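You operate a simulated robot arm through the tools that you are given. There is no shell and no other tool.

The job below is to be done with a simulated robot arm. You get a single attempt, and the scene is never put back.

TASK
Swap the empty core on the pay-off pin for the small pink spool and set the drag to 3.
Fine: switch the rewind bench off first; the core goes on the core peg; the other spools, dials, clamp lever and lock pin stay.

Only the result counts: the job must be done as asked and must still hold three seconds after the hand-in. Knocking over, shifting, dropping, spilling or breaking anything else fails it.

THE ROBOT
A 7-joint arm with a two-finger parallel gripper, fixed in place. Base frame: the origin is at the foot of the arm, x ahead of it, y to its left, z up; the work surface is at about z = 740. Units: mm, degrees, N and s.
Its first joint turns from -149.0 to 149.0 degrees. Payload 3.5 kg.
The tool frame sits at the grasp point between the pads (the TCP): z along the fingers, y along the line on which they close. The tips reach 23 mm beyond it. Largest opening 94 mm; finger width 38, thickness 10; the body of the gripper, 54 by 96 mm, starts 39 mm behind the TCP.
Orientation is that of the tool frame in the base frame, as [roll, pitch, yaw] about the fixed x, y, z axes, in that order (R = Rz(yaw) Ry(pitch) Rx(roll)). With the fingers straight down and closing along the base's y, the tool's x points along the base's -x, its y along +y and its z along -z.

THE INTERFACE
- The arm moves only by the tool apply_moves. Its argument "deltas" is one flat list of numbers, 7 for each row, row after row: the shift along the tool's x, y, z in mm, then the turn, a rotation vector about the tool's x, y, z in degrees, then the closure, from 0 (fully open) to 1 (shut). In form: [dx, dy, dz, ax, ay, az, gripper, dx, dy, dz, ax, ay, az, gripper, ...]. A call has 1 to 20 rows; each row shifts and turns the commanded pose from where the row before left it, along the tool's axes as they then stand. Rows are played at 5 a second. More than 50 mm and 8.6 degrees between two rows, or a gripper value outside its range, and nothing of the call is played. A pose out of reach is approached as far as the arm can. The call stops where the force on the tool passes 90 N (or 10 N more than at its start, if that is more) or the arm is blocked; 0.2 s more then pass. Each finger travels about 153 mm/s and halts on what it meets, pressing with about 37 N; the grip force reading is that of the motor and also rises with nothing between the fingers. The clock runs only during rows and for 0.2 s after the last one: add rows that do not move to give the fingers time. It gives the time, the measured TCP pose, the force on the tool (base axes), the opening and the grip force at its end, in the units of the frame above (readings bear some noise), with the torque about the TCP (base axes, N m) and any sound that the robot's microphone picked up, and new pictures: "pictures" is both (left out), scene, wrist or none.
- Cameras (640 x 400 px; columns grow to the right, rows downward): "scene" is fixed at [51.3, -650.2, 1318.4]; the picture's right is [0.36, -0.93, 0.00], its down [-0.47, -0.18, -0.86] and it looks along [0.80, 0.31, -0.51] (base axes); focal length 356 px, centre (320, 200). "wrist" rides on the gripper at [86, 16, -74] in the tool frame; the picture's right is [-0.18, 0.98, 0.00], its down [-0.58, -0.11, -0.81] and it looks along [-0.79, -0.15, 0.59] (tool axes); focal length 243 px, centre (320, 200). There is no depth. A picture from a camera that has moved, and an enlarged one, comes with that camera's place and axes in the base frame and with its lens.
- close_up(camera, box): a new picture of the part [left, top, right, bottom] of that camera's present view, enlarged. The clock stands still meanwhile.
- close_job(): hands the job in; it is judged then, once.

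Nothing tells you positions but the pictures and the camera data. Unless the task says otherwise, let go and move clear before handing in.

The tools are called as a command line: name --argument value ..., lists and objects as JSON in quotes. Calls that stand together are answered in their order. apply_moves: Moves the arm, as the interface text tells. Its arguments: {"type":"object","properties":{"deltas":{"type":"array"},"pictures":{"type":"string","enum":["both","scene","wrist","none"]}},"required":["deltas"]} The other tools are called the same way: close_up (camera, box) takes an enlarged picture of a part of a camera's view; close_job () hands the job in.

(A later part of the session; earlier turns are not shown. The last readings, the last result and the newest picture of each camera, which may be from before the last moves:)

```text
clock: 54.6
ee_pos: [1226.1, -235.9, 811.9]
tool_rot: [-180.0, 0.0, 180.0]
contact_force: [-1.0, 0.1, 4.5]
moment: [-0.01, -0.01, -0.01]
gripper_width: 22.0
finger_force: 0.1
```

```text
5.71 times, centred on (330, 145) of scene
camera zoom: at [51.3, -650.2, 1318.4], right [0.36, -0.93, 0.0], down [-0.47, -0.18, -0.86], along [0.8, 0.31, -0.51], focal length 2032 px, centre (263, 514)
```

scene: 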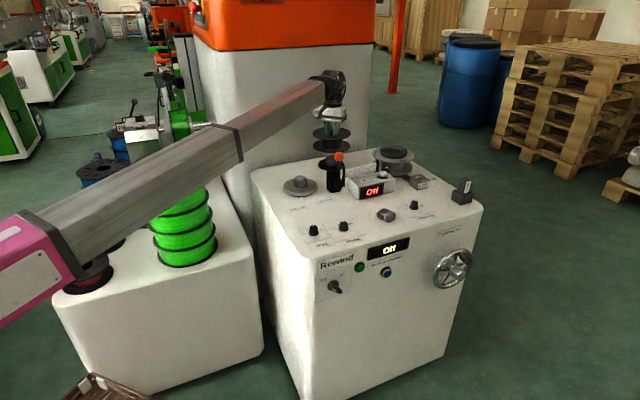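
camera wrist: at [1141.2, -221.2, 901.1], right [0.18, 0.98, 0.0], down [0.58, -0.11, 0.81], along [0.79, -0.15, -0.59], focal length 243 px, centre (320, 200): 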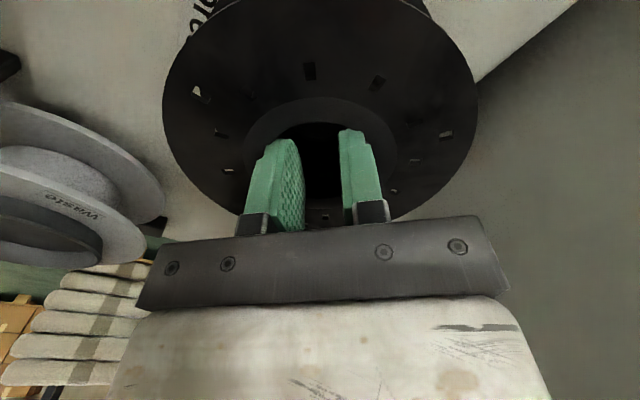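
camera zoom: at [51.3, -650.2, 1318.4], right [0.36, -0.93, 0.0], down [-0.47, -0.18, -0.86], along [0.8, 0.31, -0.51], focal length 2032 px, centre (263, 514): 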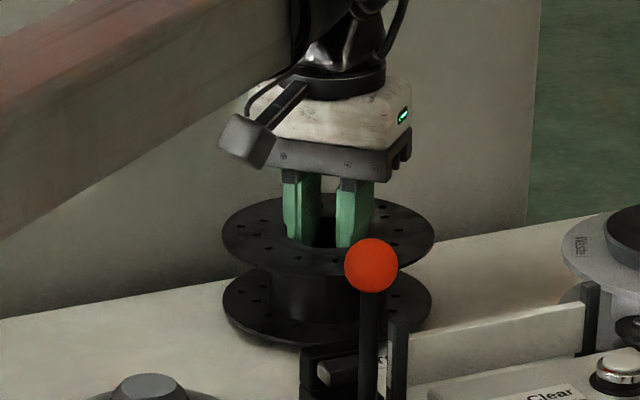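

The force turned positive (+4.5 N): the core is seated on the peg. I close the fingers to release and withdraw straight up.

apply_moves --deltas '[0, 0, 0, 0, 0, 0, 0.85, 0, 0, 0, 0, 0, 0, 1, 0, 0, 0, 0, 0, 0, 1, 0, 0, -10, 0, 0, 0, 1, 0, 0, -20, 0, 0, 0, 1, 0, 0, -40, 0, 0, 0, 1, 0, 0, -40, 0, 0, 0, 1, 0, 0, -40, 0, 0, 0, 1, 0, 0, 0, 0, 0, 0, 1]' --pictures "both"

close_up --camera "scene" --box '[270, 110, 370, 200]'

close_up --camera "wrist" --box '[200, 0, 440, 160]'

```text
clock: 56.6
ee_pos: [1226.5, -237.5, 960.3]
tool_rot: [180.0, 0.0, -179.9]
contact_force: [-0.1, -0.3, -0.9]
moment: [0.0, 0.05, 0.01]
gripper_width: 0.0
finger_force: 37.1
camera wrist: at [1141.3, -222.0, 1035.0], right [0.18, 0.98, 0.0], down [0.58, -0.11, 0.81], along [0.79, -0.15, -0.59], focal length 243 px, centre (320, 200)
```

scene: 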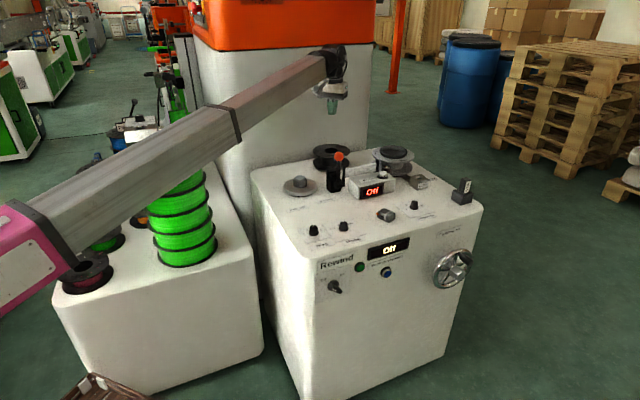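
wrist: 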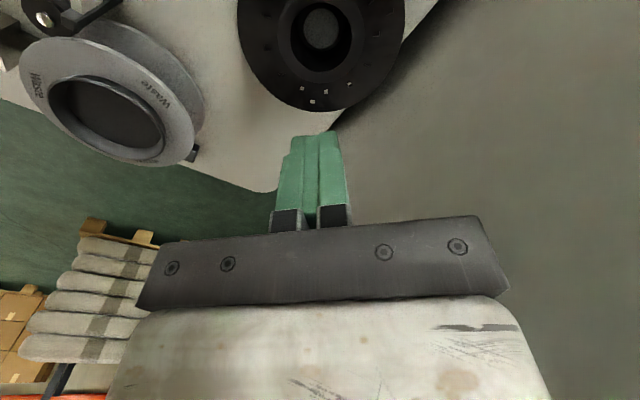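

```text
4.44 times, centred on (320, 155) of scene
camera zoom: at [51.3, -650.2, 1318.4], right [0.36, -0.93, 0.0], down [-0.47, -0.18, -0.86], along [0.8, 0.31, -0.51], focal length 1581 px, centre (320, 400)
```

zoom: 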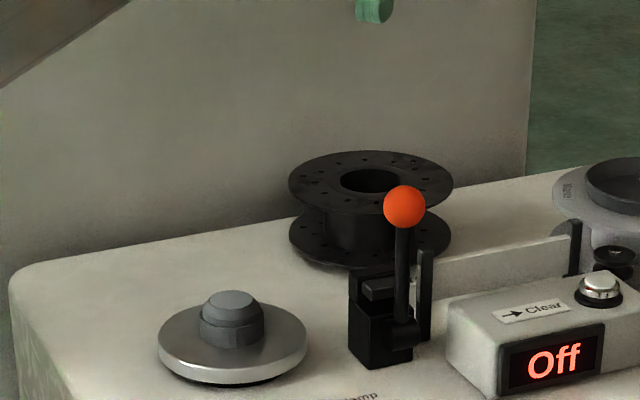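

```text
2.50 times, centred on (320, 80) of wrist
camera zoom: at [1141.3, -222.0, 1035.0], right [0.18, 0.98, 0.0], down [0.58, -0.11, 0.81], along [0.79, -0.15, -0.59], focal length 606 px, centre (320, 500)
```

zoom: 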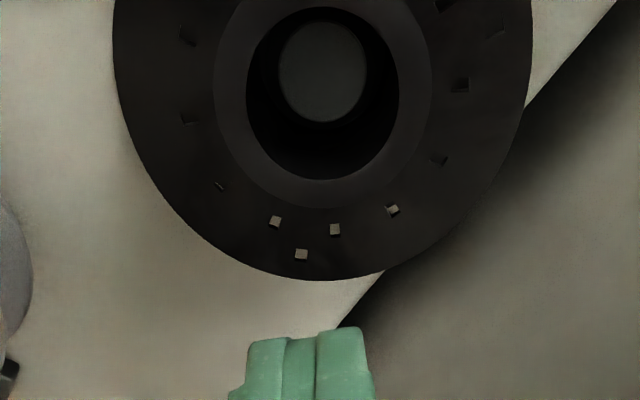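

The core sits properly on the core peg. Next I go back over the pay-off pin to measure it bare before fetching the pink spool.

apply_moves --deltas '[45, 4.5, 0, 0, 0, 0, 1, 45, 4.5, 0, 0, 0, 0, 1, 45, 4.5, 0, 0, 0, 0, 1, 45, 4.5, 0, 0, 0, 0, 1, 45, 4.5, 0, 0, 0, 0, 1, 0, 0, 0, 0, 0, 0, 1]' --pictures "wrist"

close_up --camera "wrist" --box '[240, 0, 420, 120]'

```text
clock: 58.0
ee_pos: [1002.9, -213.0, 961.0]
tool_rot: [-180.0, 0.1, 180.0]
contact_force: [0.1, 0.3, -0.1]
moment: [-0.01, -0.02, -0.01]
gripper_width: 0.2
finger_force: 36.8
camera wrist: at [916.9, -198.0, 1035.6], right [0.18, 0.98, 0.0], down [0.58, -0.11, 0.81], along [0.79, -0.15, -0.59], focal length 243 px, centre (320, 200)
```

wrist: 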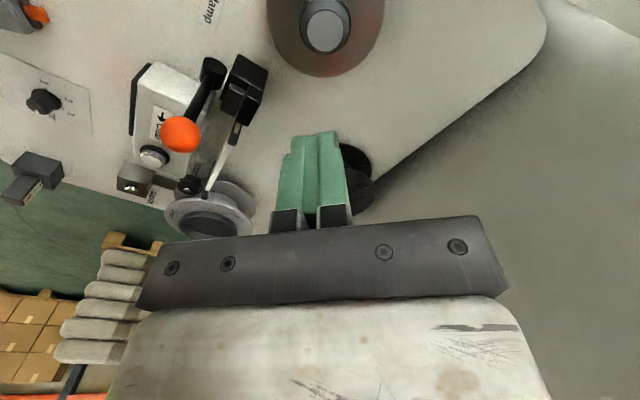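

```text
3.33 times, centred on (330, 60) of wrist
camera zoom: at [916.9, -198.0, 1035.6], right [0.18, 0.98, 0.0], down [0.58, -0.11, 0.81], along [0.79, -0.15, -0.59], focal length 809 px, centre (287, 667)
```

zoom: 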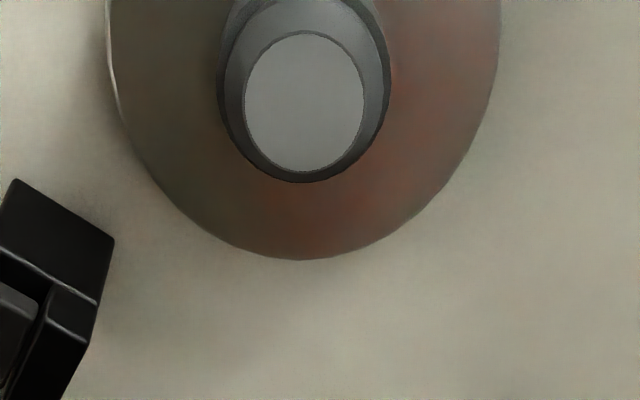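

The bare pin is at about (1000.3,-208.7), 49 mm wide with a chamfered 32 mm top at z≈792. Now I retract toward the base and swing over to the pink spool, staying high and inside of the green stack.

apply_moves --deltas '[45, 9, 0, 0, 0, 0, 1, 45, 9, 0, 0, 0, 0, 1, 45, 9, 0, 0, 0, 0, 1, 45, 9, 0, 0, 0, 0, 1, 45, 9, 0, 0, 0, 0, 1, 45, 9, 0, 0, 0, 0, 1, 45, 9, 0, 0, 0, 0, 1, 45, 9, 0, 0, 0, 0, 1, 45, 9, 0, 0, 0, 0, 1, 4, 43, 0, 0, 0, 0, 1, 4, 43, 0, 0, 0, 0, 1, 4, 43, 0, 0, 0, 0, 1, 4, 43, 0, 0, 0, 0, 1, 4, 43, 0, 0, 0, 0, 1, 4, 43, 0, 0, 0, 0, 1, 4, 43, 0, 0, 0, 0, 1, 4, 43, 0, 0, 0, 0, 1, 4, 43, 0, 0, 0, 0, 1, 4, 43, 0, 0, 0, 0, 1]' --pictures "both"

```text
clock: 62.0
ee_pos: [557.1, 297.4, 960.8]
tool_rot: [179.9, 0.0, 180.0]
contact_force: [0.4, 0.3, 0.2]
moment: [-0.02, 0.01, 0.01]
gripper_width: 0.0
finger_force: 37.3
camera wrist: at [470.6, 313.0, 1034.5], right [0.18, 0.98, 0.0], down [0.58, -0.11, 0.81], along [0.79, -0.15, -0.59], focal length 243 px, centre (320, 200)
```

scene: 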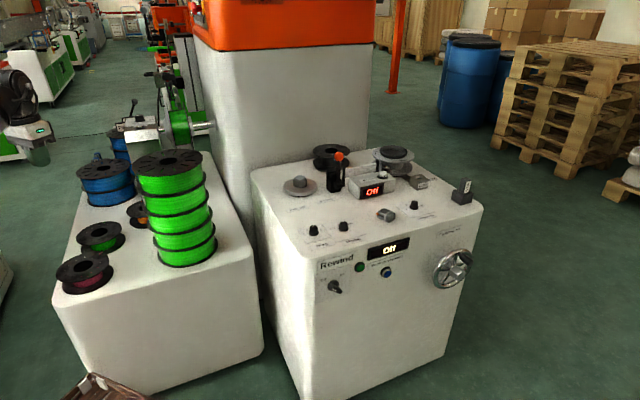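
wrist: 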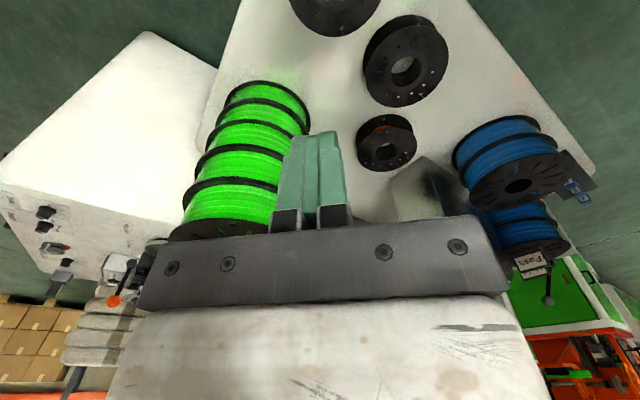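

apply_moves --deltas '[0, 0, 45, 0, 0, 0, 1, 0, 0, 45, 0, 0, 0, 1, 0, 0, 45, 0, 0, 0, 1, 0, 0, 45, 0, 0, 0, 1, 0, 0, 0, 0, 0, 0, 1]' --pictures "both"

close_up --camera "wrist" --box '[210, 0, 450, 160]'

```text
clock: 63.2
ee_pos: [556.2, 296.8, 780.4]
tool_rot: [180.0, 0.0, -180.0]
contact_force: [0.5, 0.5, -0.1]
moment: [-0.01, -0.04, -0.03]
gripper_width: 0.0
finger_force: 37.5
camera wrist: at [470.4, 312.9, 854.9], right [0.18, 0.98, 0.0], down [0.58, -0.11, 0.81], along [0.79, -0.15, -0.59], focal length 243 px, centre (320, 200)
```

scene: 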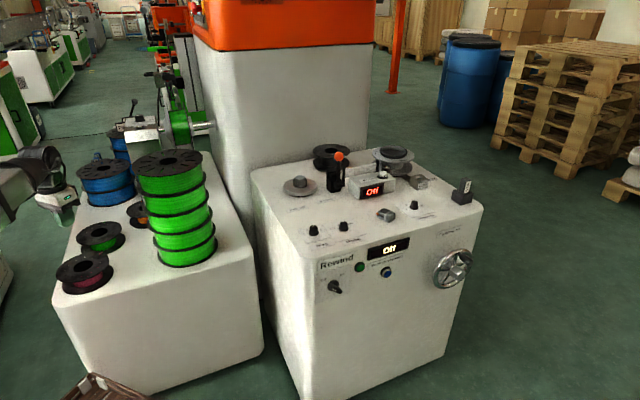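
wrist: 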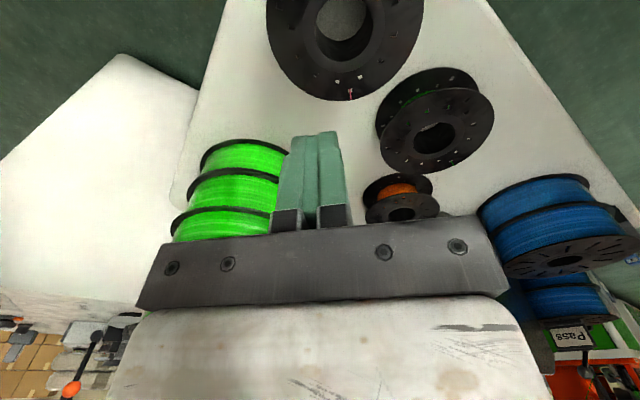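

```text
2.50 times, centred on (330, 80) of wrist
camera zoom: at [470.4, 312.9, 854.9], right [0.18, 0.98, 0.0], down [0.58, -0.11, 0.81], along [0.79, -0.15, -0.59], focal length 606 px, centre (295, 500)
```

zoom: 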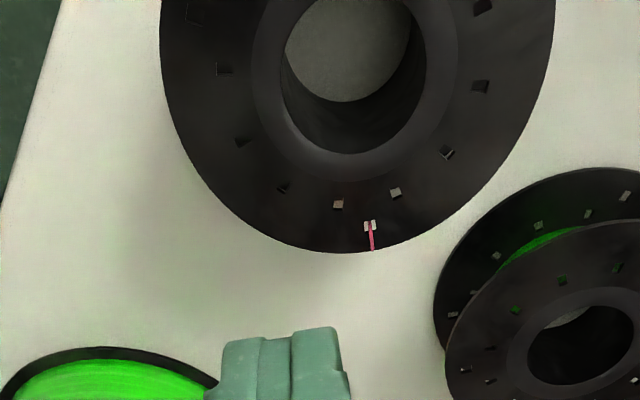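

The pink spool's hole is at about (558.5,318), top z≈604, clear of its neighbour. I centre over it and lower for a finer check.

apply_moves --deltas '[-2, 21, 30, 0, 0, 0, 1, 0, 0, 40, 0, 0, 0, 1, 0, 0, 30, 0, 0, 0, 1, 0, 0, 0, 0, 0, 0, 1]' --pictures "wrist"

close_up --camera "wrist" --box '[230, 20, 430, 180]'

close_up --camera "scene" --box '[30, 190, 150, 300]'

```text
clock: 64.2
ee_pos: [558.8, 319.3, 679.0]
tool_rot: [-180.0, 0.0, -180.0]
contact_force: [-0.9, -0.1, 0.0]
moment: [0.0, -0.01, -0.01]
gripper_width: 0.0
finger_force: 36.6
camera wrist: at [472.5, 333.6, 754.2], right [0.18, 0.98, 0.0], down [0.58, -0.11, 0.81], along [0.79, -0.15, -0.59], focal length 243 px, centre (320, 200)
```

wrist: 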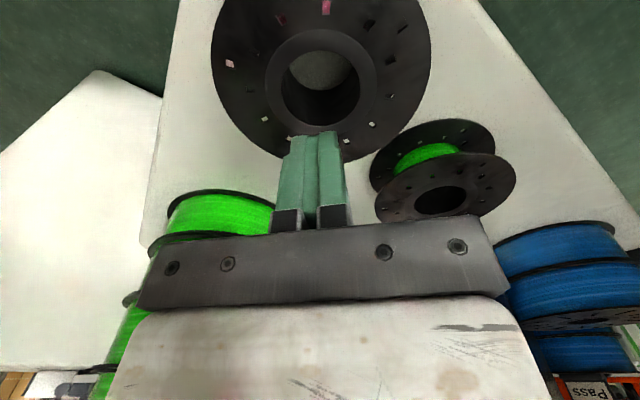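

```text
2.50 times, centred on (330, 100) of wrist
camera zoom: at [472.5, 333.6, 754.2], right [0.18, 0.98, 0.0], down [0.58, -0.11, 0.81], along [0.79, -0.15, -0.59], focal length 606 px, centre (295, 450)
```

zoom: 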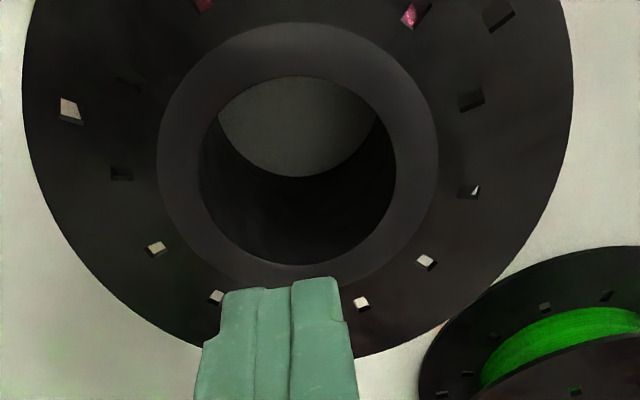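

```text
3.64 times, centred on (90, 245) of scene
camera zoom: at [51.3, -650.2, 1318.4], right [0.36, -0.93, 0.0], down [-0.47, -0.18, -0.86], along [0.8, 0.31, -0.51], focal length 1293 px, centre (1156, 36)
```

zoom: 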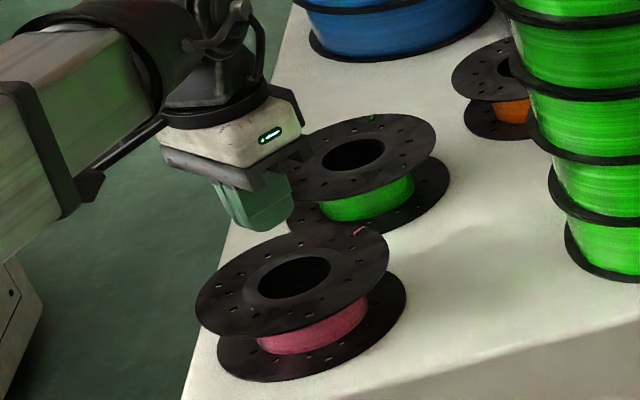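

Centred within half a millimetre; the top is 77.7 mm below the TCP. I insert the closed fingers 14 mm and expand.

apply_moves --deltas '[0, 0.6, 30, 0, 0, 0, 1, 0, 0, 25, 0, 0, 0, 1, 0, 0, 13.7, 0, 0, 0, 1, 0, 0, 0, 0, 0, 0, 1]' --pictures "wrist"

close_up --camera "scene" --box '[30, 190, 150, 300]'

```text
clock: 65.2
ee_pos: [558.4, 318.3, 611.2]
tool_rot: [-180.0, 0.0, -179.9]
contact_force: [0.0, 0.3, 0.0]
moment: [-0.01, 0.0, -0.01]
gripper_width: 0.0
finger_force: 36.5
camera wrist: at [472.7, 334.0, 685.8], right [0.18, 0.98, 0.0], down [0.58, -0.11, 0.81], along [0.79, -0.15, -0.59], focal length 243 px, centre (320, 200)
```

wrist: 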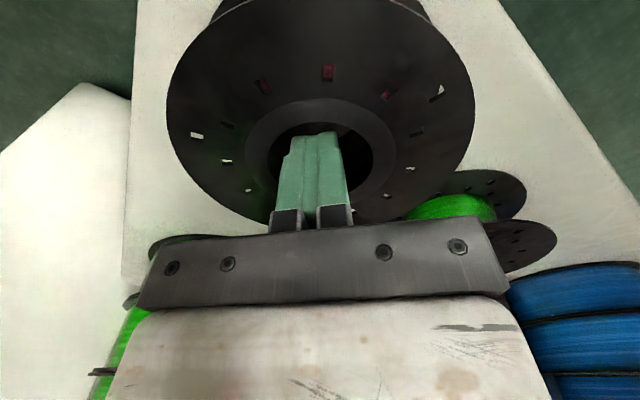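

```text
3.64 times, centred on (90, 245) of scene
camera zoom: at [51.3, -650.2, 1318.4], right [0.36, -0.93, 0.0], down [-0.47, -0.18, -0.86], along [0.8, 0.31, -0.51], focal length 1293 px, centre (1156, 36)
```

zoom: 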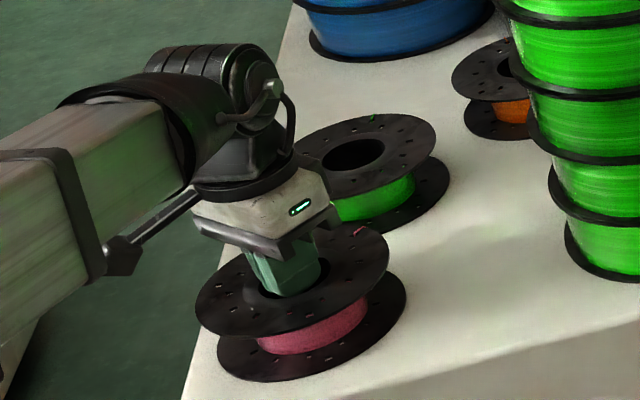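

apply_moves --deltas '[0, 0, 2.5, 0, 0, 0, 1, 0, 0, 0, 0, 0, 0, 0.8, 0, 0, 0, 0, 0, 0, 0.4, 0, 0, 0, 0, 0, 0, 0, 0, 0, 0, 0, 0, 0, 0, 0, 0, 0, 0, 0, 0, 0]' --pictures "wrist"

close_up --camera "wrist" --box '[220, 80, 440, 240]'

```text
clock: 66.6
ee_pos: [558.4, 317.1, 609.1]
tool_rot: [179.9, 0.0, -180.0]
contact_force: [-0.8, -0.1, -2.0]
moment: [0.01, 0.02, 0.0]
gripper_width: 19.9
finger_force: 0.0
camera wrist: at [472.7, 333.9, 683.5], right [0.18, 0.98, 0.0], down [0.58, -0.11, 0.81], along [0.79, -0.15, -0.59], focal length 243 px, centre (320, 200)
```

wrist: 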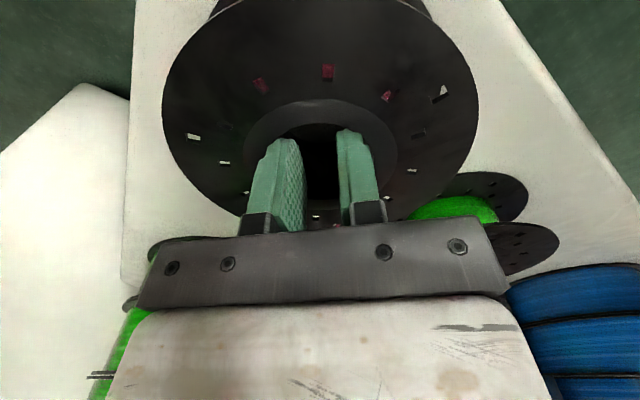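

```text
2.50 times, centred on (330, 160) of wrist
camera zoom: at [472.7, 333.9, 683.5], right [0.18, 0.98, 0.0], down [0.58, -0.11, 0.81], along [0.79, -0.15, -0.59], focal length 606 px, centre (295, 300)
```

zoom: 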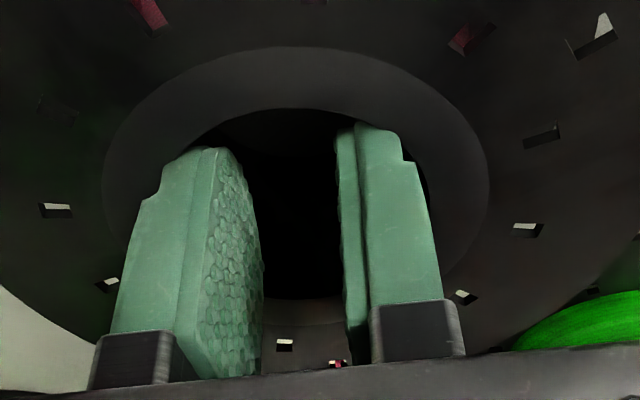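

Same grip geometry as on the core (19.9 mm). I test-lift the pink spool a few millimetres.

apply_moves --deltas '[0, 0, -2, 0, 0, 0, 0, 0, 0, -2, 0, 0, 0, 0, 0, 0, -2, 0, 0, 0, 0, 0, 0, 0, 0, 0, 0, 0]' --pictures "wrist"

close_up --camera "scene" --box '[30, 190, 150, 300]'

```text
clock: 67.6
ee_pos: [559.0, 318.3, 615.8]
tool_rot: [179.9, 0.1, -180.0]
contact_force: [0.1, 0.0, -0.3]
moment: [0.0, 0.01, 0.0]
gripper_width: 20.1
finger_force: 0.1
camera wrist: at [473.1, 333.8, 689.6], right [0.18, 0.98, 0.0], down [0.58, -0.11, 0.81], along [0.79, -0.15, -0.59], focal length 243 px, centre (320, 200)
```

wrist: 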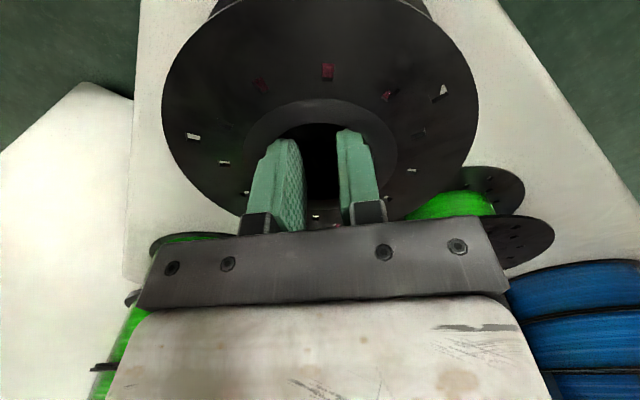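

```text
3.64 times, centred on (90, 245) of scene
camera zoom: at [51.3, -650.2, 1318.4], right [0.36, -0.93, 0.0], down [-0.47, -0.18, -0.86], along [0.8, 0.31, -0.51], focal length 1293 px, centre (1156, 36)
```

zoom: 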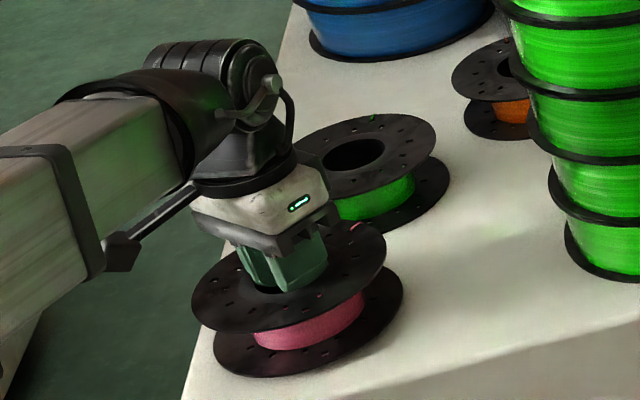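

apply_moves --deltas '[0, 0, -8, 0, 0, 0, 0, 0, 0, -12, 0, 0, 0, 0, 0, 0, 0, 0, 0, 0, 0]' --pictures "none"

close_up --camera "scene" --box '[30, 190, 150, 300]'

close_up --camera "wrist" --box '[220, 80, 440, 240]'

```text
clock: 68.4
ee_pos: [558.3, 319.4, 635.9]
tool_rot: [-180.0, 0.1, -180.0]
contact_force: [-1.2, -0.5, -1.8]
moment: [0.0, 0.02, 0.02]
gripper_width: 19.8
finger_force: 0.2
```

```text
3.64 times, centred on (90, 245) of scene
camera zoom: at [51.3, -650.2, 1318.4], right [0.36, -0.93, 0.0], down [-0.47, -0.18, -0.86], along [0.8, 0.31, -0.51], focal length 1293 px, centre (1156, 36)
```

zoom: 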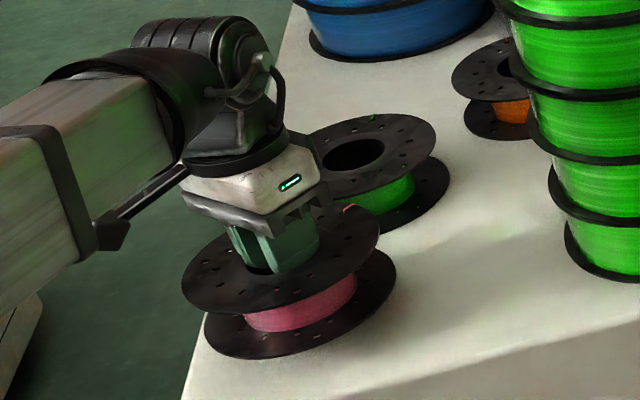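

```text
2.50 times, centred on (330, 160) of wrist
camera zoom: at [473.0, 334.1, 709.5], right [0.18, 0.98, 0.0], down [0.58, -0.11, 0.81], along [0.79, -0.15, -0.59], focal length 606 px, centre (295, 300)
```

zoom: 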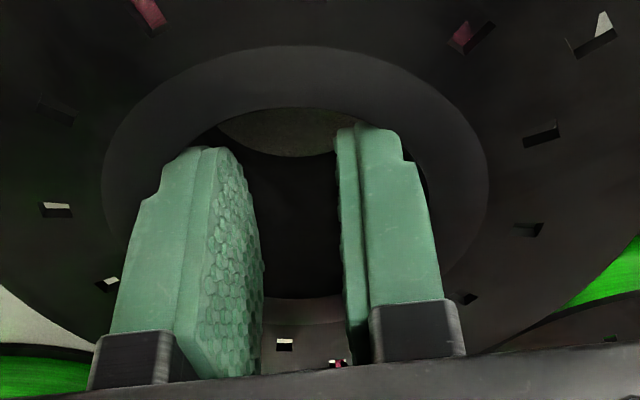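

The spool hangs steadily (1.8 N, width 19.8). I lift it to z≈995 smoothly.

apply_moves --deltas '[0, 0, -20, 0, 0, 0, 0, 0, 0, -30, 0, 0, 0, 0, 0, 0, -30, 0, 0, 0, 0, 0, 0, -30, 0, 0, 0, 0, 0, 0, -30, 0, 0, 0, 0, 0, 0, -30, 0, 0, 0, 0, 0, 0, -30, 0, 0, 0, 0, 0, 0, -30, 0, 0, 0, 0, 0, 0, -30, 0, 0, 0, 0, 0, 0, -30, 0, 0, 0, 0, 0, 0, -30, 0, 0, 0, 0, 0, 0, -30, 0, 0, 0, 0, 0, 0, -10, 0, 0, 0, 0, 0, 0, 0, 0, 0, 0, 0]' --pictures "both"

```text
clock: 71.4
ee_pos: [558.2, 319.6, 996.4]
tool_rot: [180.0, 0.0, 180.0]
contact_force: [0.5, 0.6, -1.1]
moment: [-0.01, 0.0, 0.03]
gripper_width: 19.8
finger_force: 0.0
camera wrist: at [472.3, 334.0, 1070.2], right [0.18, 0.98, 0.0], down [0.58, -0.11, 0.81], along [0.79, -0.15, -0.59], focal length 243 px, centre (320, 200)
```

scene: 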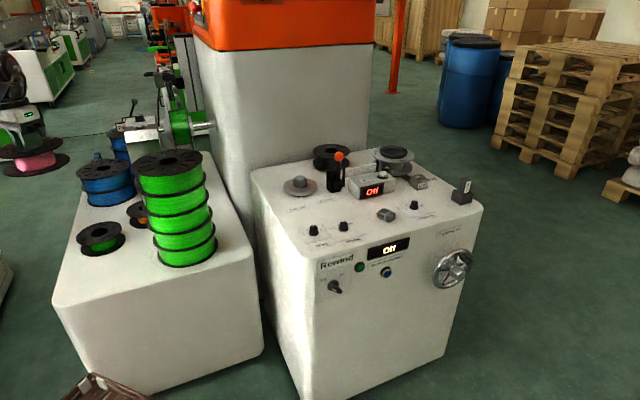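
wrist: 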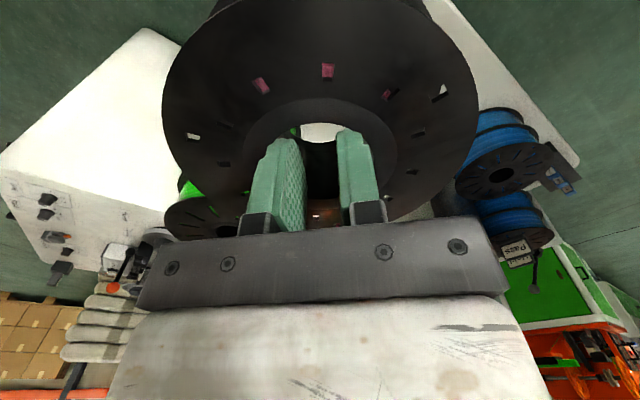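

Hold is unchanged. I swing across at short radius, inside the green stack.

apply_moves --deltas '[-1, -20, 0, 0, 0, 0, 0, -2, -30, 0, 0, 0, 0, 0, -2, -30, 0, 0, 0, 0, 0, -2, -30, 0, 0, 0, 0, 0, -2, -30, 0, 0, 0, 0, 0, -2, -30, 0, 0, 0, 0, 0, -2, -30, 0, 0, 0, 0, 0, -2, -30, 0, 0, 0, 0, 0, -2, -30, 0, 0, 0, 0, 0, -2, -30, 0, 0, 0, 0, 0, -2, -30, 0, 0, 0, 0, 0, -2, -30, 0, 0, 0, 0, 0, -2, -30, 0, 0, 0, 0, 0, -2, -30, 0, 0, 0, 0, 0, -2, -30, 0, 0, 0, 0, 0, -2, -30, 0, 0, 0, 0, 0, -1, -10, 0, 0, 0, 0, 0, 0, 0, 0, 0, 0, 0, 0]' --pictures "both"

```text
clock: 75.2
ee_pos: [590.9, -161.4, 996.1]
tool_rot: [-179.9, 0.2, 179.9]
contact_force: [19.7, 16.8, -43.2]
moment: [-2.79, -1.84, -2.16]
gripper_width: 20.1
finger_force: 0.0
camera wrist: at [505.2, -146.0, 1069.7], right [0.19, 0.98, 0.0], down [0.58, -0.11, 0.81], along [0.79, -0.15, -0.59], focal length 243 px, centre (320, 200)
```

scene: 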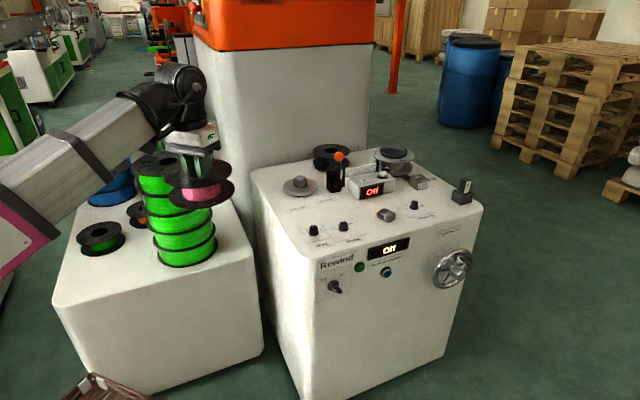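
wrist: 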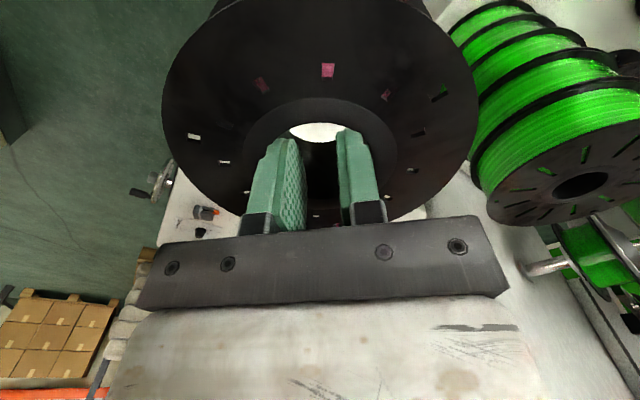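

The force reading (43 N) with its moment points to the camera bracket touching the arm's own forearm at this short radius; the spool itself is free. I ease outward, away from the base, and check that it clears.

apply_moves --deltas '[-10, 0, 0, 0, 0, 0, 0, -15, 0, 0, 0, 0, 0, 0]' --pictures "none"

close_up --camera "scene" --box '[60, 40, 260, 220]'

```text
clock: 75.8
ee_pos: [616.1, -161.2, 995.7]
tool_rot: [180.0, -0.2, -179.9]
contact_force: [0.1, -0.2, -1.8]
moment: [0.0, 0.03, -0.01]
gripper_width: 19.9
finger_force: 0.1
```

```text
2.22 times, centred on (160, 130) of scene
camera zoom: at [51.3, -650.2, 1318.4], right [0.36, -0.93, 0.0], down [-0.47, -0.18, -0.86], along [0.8, 0.31, -0.51], focal length 790 px, centre (676, 356)
```

zoom: 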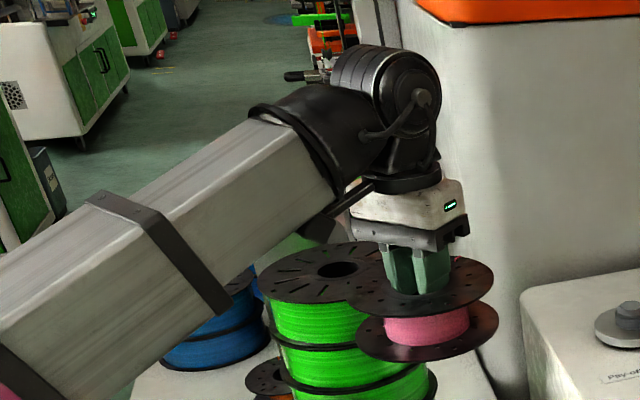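

Contact is gone and the spool is still held. I extend outward to above the pay-off pin.

apply_moves --deltas '[-20, -3, 0, 0, 0, 0, 0, -30, -4, 0, 0, 0, 0, 0, -30, -4, 0, 0, 0, 0, 0, -30, -4, 0, 0, 0, 0, 0, -30, -4, 0, 0, 0, 0, 0, -30, -4, 0, 0, 0, 0, 0, -30, -4, 0, 0, 0, 0, 0, -30, -4, 0, 0, 0, 0, 0, -30, -4, 0, 0, 0, 0, 0, -30, -4, 0, 0, 0, 0, 0, -30, -4, 0, 0, 0, 0, 0, -30, -2, 0, 0, 0, 0, 0, -24, -2, 0, 0, 0, 0, 0, -10, 0, 0, 0, 0, 0, 0, 0, 0, 0, 0, 0, 0, 0]' --pictures "both"

```text
clock: 79.0
ee_pos: [1000.9, -207.7, 995.6]
tool_rot: [179.9, 0.0, -180.0]
contact_force: [0.7, 0.0, -1.9]
moment: [-0.03, -0.02, 0.0]
gripper_width: 19.8
finger_force: 0.0
camera wrist: at [914.4, -192.6, 1069.6], right [0.18, 0.98, 0.0], down [0.58, -0.11, 0.81], along [0.79, -0.15, -0.59], focal length 243 px, centre (320, 200)
```

scene: 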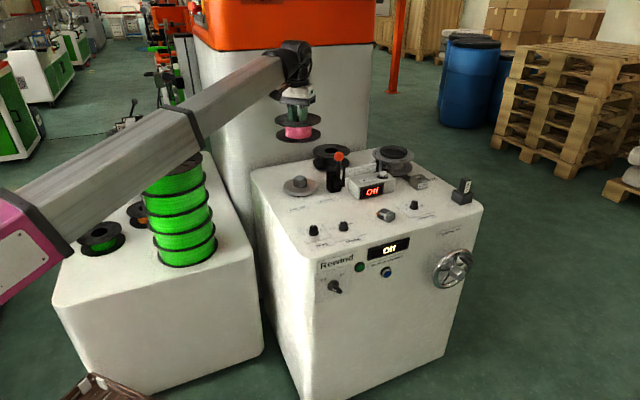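
wrist: 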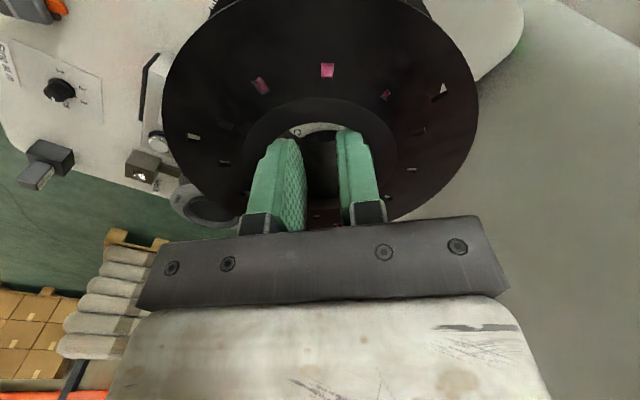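

The spool is above the pin. I descend to just above the pin tip and check the alignment.

apply_moves --deltas '[0, -0.3, 30, 0, 0, 0, 0, 0, 0, 30, 0, 0, 0, 0, 0, 0, 30, 0, 0, 0, 0, 0, 0, 25, 0, 0, 0, 0, 0, 0, 0, 0, 0, 0, 0]' --pictures "wrist"

close_up --camera "scene" --box '[250, 110, 350, 200]'

close_up --camera "wrist" --box '[260, 100, 380, 200]'

```text
clock: 80.2
ee_pos: [1000.0, -209.4, 881.5]
tool_rot: [180.0, -0.1, -179.9]
contact_force: [0.1, -0.7, -1.8]
moment: [0.0, -0.03, -0.01]
gripper_width: 19.8
finger_force: 0.1
camera wrist: at [915.1, -193.4, 954.5], right [0.18, 0.98, 0.0], down [0.58, -0.11, 0.81], along [0.79, -0.15, -0.59], focal length 243 px, centre (320, 200)
```

wrist: 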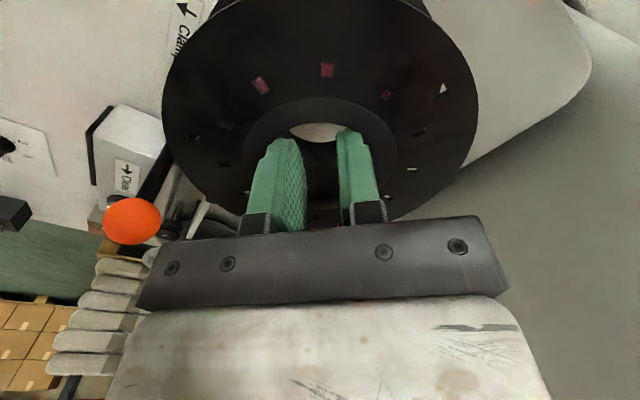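

```text
4.44 times, centred on (300, 155) of scene
camera zoom: at [51.3, -650.2, 1318.4], right [0.36, -0.93, 0.0], down [-0.47, -0.18, -0.86], along [0.8, 0.31, -0.51], focal length 1581 px, centre (409, 400)
```

zoom: 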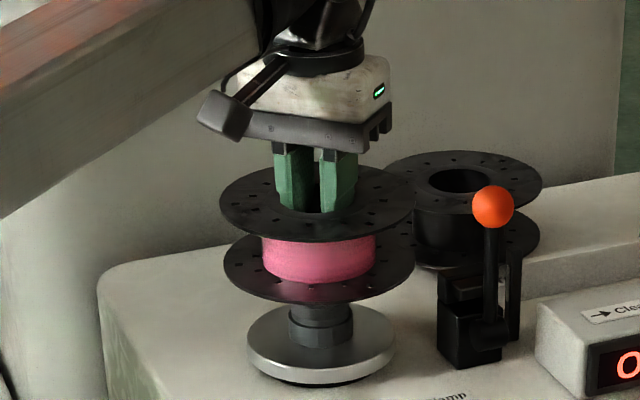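

```text
4.00 times, centred on (320, 150) of wrist
camera zoom: at [915.1, -193.4, 954.5], right [0.18, 0.98, 0.0], down [0.58, -0.11, 0.81], along [0.79, -0.15, -0.59], focal length 970 px, centre (320, 400)
```

zoom: 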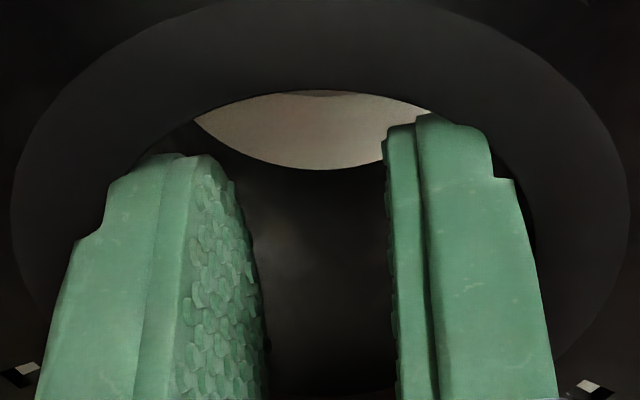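

Alignment in the scene view is within half a millimetre. I keep lowering in small steps over the pin.

apply_moves --deltas '[0, 0, 8, 0, 0, 0, 0, 0, 0, 7, 0, 0, 0, 0, 0, 0, 6, 0, 0, 0, 0, 0, 0, 0, 0, 0, 0, 0]' --pictures "none"

apply_moves --deltas '[0, 0, 6, 0, 0, 0, 0, 0, 0, 5, 0, 0, 0, 0, 0, 0, 0, 0, 0, 0, 0]' --pictures "none"

close_up --camera "scene" --box '[250, 110, 350, 200]'

close_up --camera "wrist" --box '[260, 100, 380, 200]'

```text
clock: 81.2
ee_pos: [1000.5, -208.4, 859.0]
tool_rot: [180.0, 0.0, -180.0]
contact_force: [-0.8, -0.9, -1.2]
moment: [0.0, 0.0, 0.0]
gripper_width: 19.9
finger_force: 0.0
```

```text
clock: 82.0
ee_pos: [999.5, -208.5, 848.1]
tool_rot: [180.0, 0.0, -180.0]
contact_force: [0.3, -0.3, -1.5]
moment: [-0.01, 0.02, -0.02]
gripper_width: 20.1
finger_force: 0.0
```

```text
4.44 times, centred on (300, 155) of scene
camera zoom: at [51.3, -650.2, 1318.4], right [0.36, -0.93, 0.0], down [-0.47, -0.18, -0.86], along [0.8, 0.31, -0.51], focal length 1581 px, centre (409, 400)
```

zoom: 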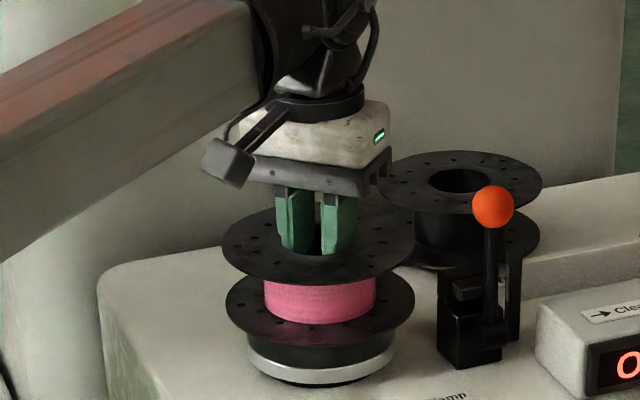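

```text
4.00 times, centred on (320, 150) of wrist
camera zoom: at [914.2, -193.5, 922.4], right [0.18, 0.98, 0.0], down [0.58, -0.11, 0.81], along [0.79, -0.15, -0.59], focal length 970 px, centre (320, 400)
```

zoom: 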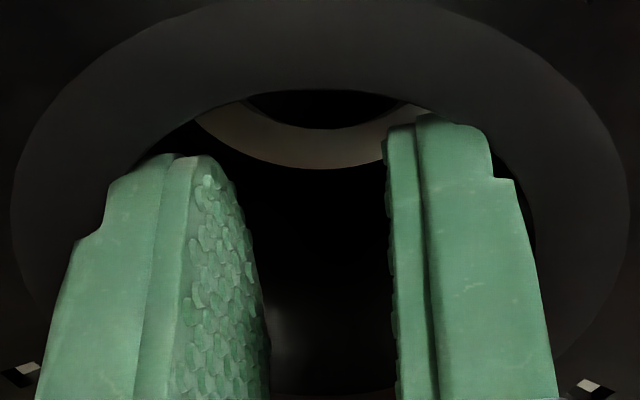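

apply_moves --deltas '[0, 0, 6, 0, 0, 0, 0, 0, 0, 6, 0, 0, 0, 0, 0, 0, 0, 0, 0, 0, 0]' --pictures "none"

apply_moves --deltas '[0, 0, 4, 0, 0, 0, 0, 0, 0, 4, 0, 0, 0, 0, 0, 0, 0, 0, 0, 0, 0]' --pictures "none"

close_up --camera "scene" --box '[250, 110, 350, 200]'

```text
clock: 82.8
ee_pos: [1000.2, -209.8, 836.4]
tool_rot: [180.0, 0.0, 180.0]
contact_force: [-0.5, -0.1, -1.7]
moment: [0.0, -0.02, -0.03]
gripper_width: 19.9
finger_force: 0.0
```

```text
clock: 83.6
ee_pos: [999.7, -209.4, 829.3]
tool_rot: [-180.0, 0.0, -180.0]
contact_force: [0.1, -0.8, -1.6]
moment: [0.01, -0.03, -0.02]
gripper_width: 19.8
finger_force: 0.0
```

```text
4.44 times, centred on (300, 155) of scene
camera zoom: at [51.3, -650.2, 1318.4], right [0.36, -0.93, 0.0], down [-0.47, -0.18, -0.86], along [0.8, 0.31, -0.51], focal length 1581 px, centre (409, 400)
```

zoom: 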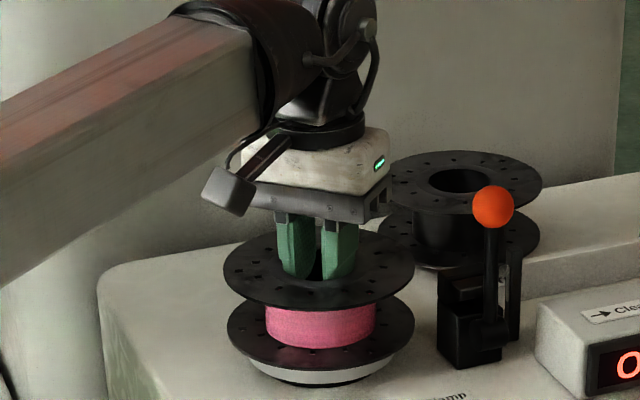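

apply_moves --deltas '[0, 0, 2, 0, 0, 0, 0, 0, 0, 2, 0, 0, 0, 0, 0, 0, 0, 0, 0, 0, 0]' --pictures "none"

apply_moves --deltas '[0, 0, 1.5, 0, 0, 0, 0, 0, 0, 0, 0, 0, 0, 0]' --pictures "none"

apply_moves --deltas '[0, 0, 1.5, 0, 0, 0, 0, 0, 0, 0, 0, 0, 0, 0]' --pictures "none"

close_up --camera "scene" --box '[250, 110, 350, 200]'

```text
clock: 84.4
ee_pos: [999.3, -208.2, 825.3]
tool_rot: [-179.9, 0.0, -180.0]
contact_force: [0.5, -0.2, -1.4]
moment: [-0.02, 0.01, 0.01]
gripper_width: 19.9
finger_force: 0.0
```

```text
clock: 85.0
ee_pos: [1000.5, -208.1, 825.0]
tool_rot: [180.0, 0.1, -179.9]
contact_force: [0.1, -0.3, 17.8]
moment: [0.01, 0.01, 0.02]
gripper_width: 19.9
finger_force: 0.0
```

```text
clock: 85.6
ee_pos: [999.7, -209.3, 824.8]
tool_rot: [179.9, 0.2, 180.0]
contact_force: [3.0, 0.6, 41.5]
moment: [0.01, -0.19, 0.0]
gripper_width: 20.1
finger_force: 0.1
```

```text
4.44 times, centred on (300, 155) of scene
camera zoom: at [51.3, -650.2, 1318.4], right [0.36, -0.93, 0.0], down [-0.47, -0.18, -0.86], along [0.8, 0.31, -0.51], focal length 1581 px, centre (409, 400)
```

zoom: 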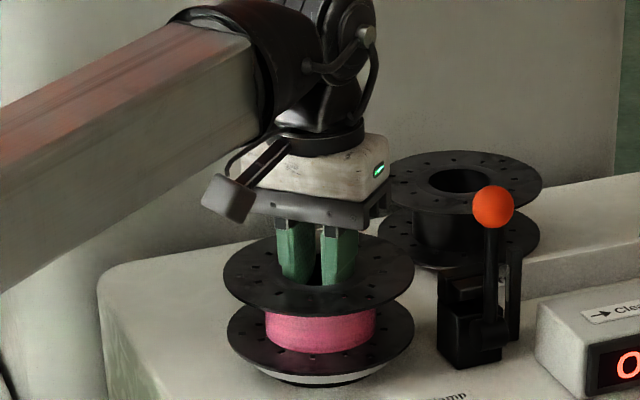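

Contact force rose to 41 N and the top flange is now at exactly the height the old core had, so the spool is seated. I relax the downward push, close the fingers to release, and rise straight out.

apply_moves --deltas '[0, 0, -1.5, 0, 0, 0, 0, 0, 0, -0.8, 0, 0, 0, 0, 0, 0, 0, 0, 0, 0, 0.4, 0, 0, 0, 0, 0, 0, 0.8, 0, 0, 0, 0, 0, 0, 1, 0, 0, 0, 0, 0, 0, 1, 0, 0, 0, 0, 0, 0, 1]' --pictures "wrist"

```text
clock: 87.2
ee_pos: [999.9, -208.9, 823.8]
tool_rot: [-179.9, 0.0, 180.0]
contact_force: [-1.3, -0.5, -0.2]
moment: [0.0, 0.0, 0.01]
gripper_width: 0.0
finger_force: 37.1
camera wrist: at [914.0, -193.3, 897.9], right [0.18, 0.98, 0.0], down [0.58, -0.11, 0.81], along [0.79, -0.15, -0.59], focal length 243 px, centre (320, 200)
```

wrist: 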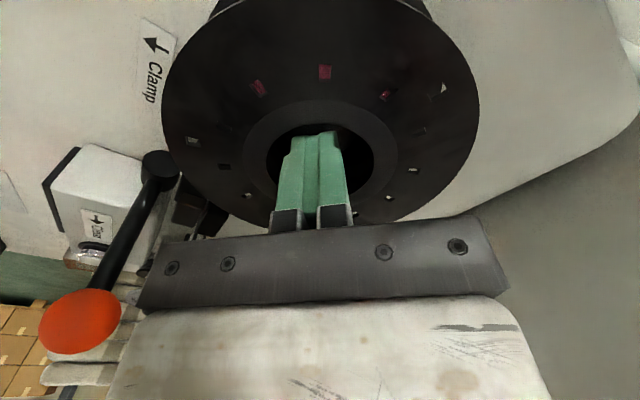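

Released with no residual force. I rise straight up and check everything.

apply_moves --deltas '[0, 0, -10, 0, 0, 0, 1, 0, 0, -20, 0, 0, 0, 1, 0, 0, -40, 0, 0, 0, 1, 0, 0, -40, 0, 0, 0, 1, 0, 0, -40, 0, 0, 0, 1, 30, 0, -20, 0, 0, 0, 1, 40, 5, 0, 0, 0, 0, 1, 40, 5, 0, 0, 0, 0, 1, 0, 0, 0, 0, 0, 0, 1]' --pictures "both"

close_up --camera "scene" --box '[250, 130, 490, 310]'

close_up --camera "scene" --box '[260, 140, 370, 210]'

close_up --camera "scene" --box '[295, 210, 375, 260]'

close_up --camera "wrist" --box '[200, 0, 440, 160]'

```text
clock: 89.2
ee_pos: [889.6, -198.1, 996.0]
tool_rot: [-180.0, 0.0, -179.9]
contact_force: [0.9, -0.4, -0.5]
moment: [-0.01, 0.0, 0.0]
gripper_width: 0.1
finger_force: 37.0
camera wrist: at [804.6, -183.1, 1069.2], right [0.18, 0.98, 0.0], down [0.58, -0.11, 0.81], along [0.79, -0.15, -0.59], focal length 243 px, centre (320, 200)
```

scene: 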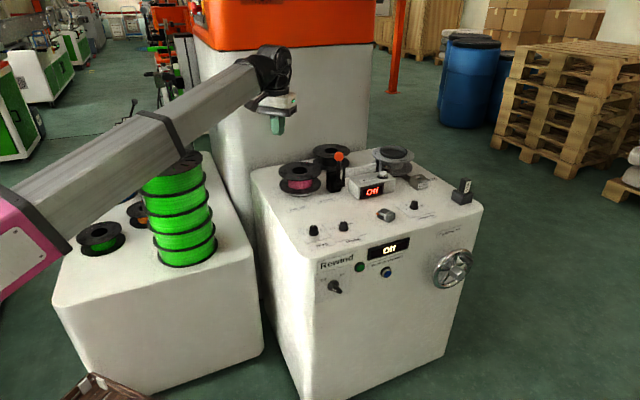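
wrist: 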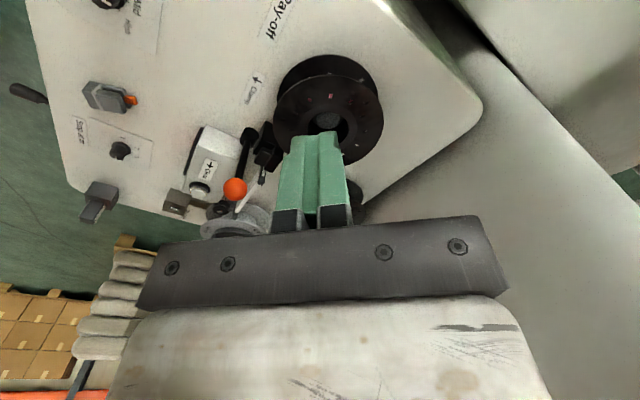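

```text
2.22 times, centred on (370, 220) of scene
camera zoom: at [51.3, -650.2, 1318.4], right [0.36, -0.93, 0.0], down [-0.47, -0.18, -0.86], along [0.8, 0.31, -0.51], focal length 790 px, centre (209, 156)
```

zoom: 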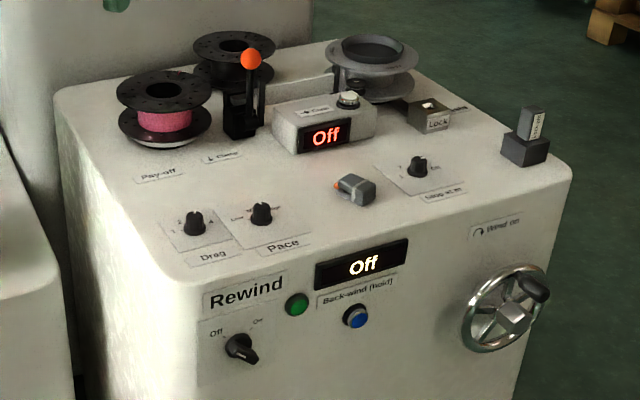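

```text
5.71 times, centred on (315, 175) of scene
camera zoom: at [51.3, -650.2, 1318.4], right [0.36, -0.93, 0.0], down [-0.47, -0.18, -0.86], along [0.8, 0.31, -0.51], focal length 2032 px, centre (349, 343)
```

zoom: 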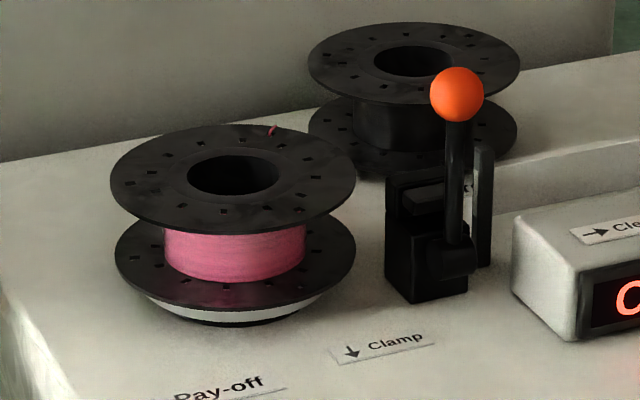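

```text
8.00 times, centred on (335, 235) of scene
camera zoom: at [51.3, -650.2, 1318.4], right [0.36, -0.93, 0.0], down [-0.47, -0.18, -0.86], along [0.8, 0.31, -0.51], focal length 2846 px, centre (200, -80)
```

zoom: 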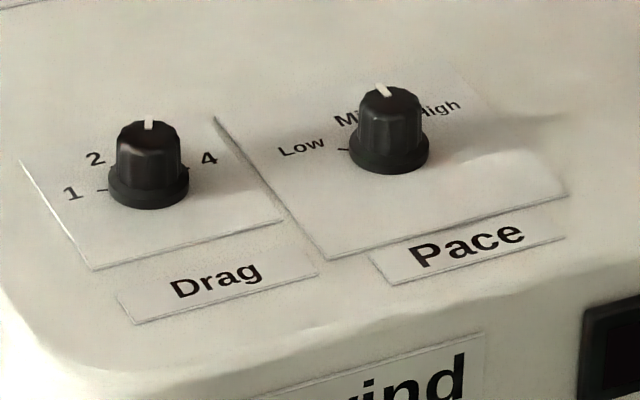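

```text
2.50 times, centred on (320, 80) of wrist
camera zoom: at [804.6, -183.1, 1069.2], right [0.18, 0.98, 0.0], down [0.58, -0.11, 0.81], along [0.79, -0.15, -0.59], focal length 606 px, centre (320, 500)
```

zoom: 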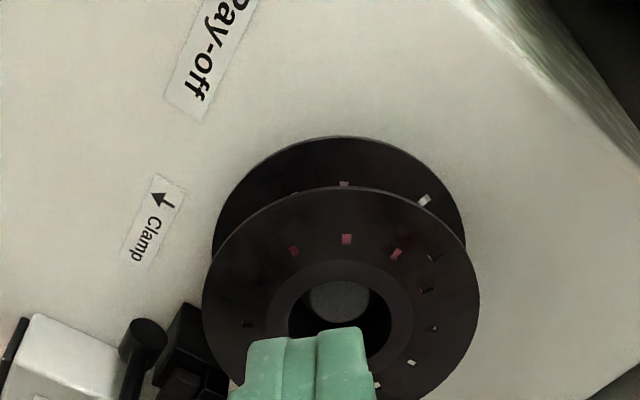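

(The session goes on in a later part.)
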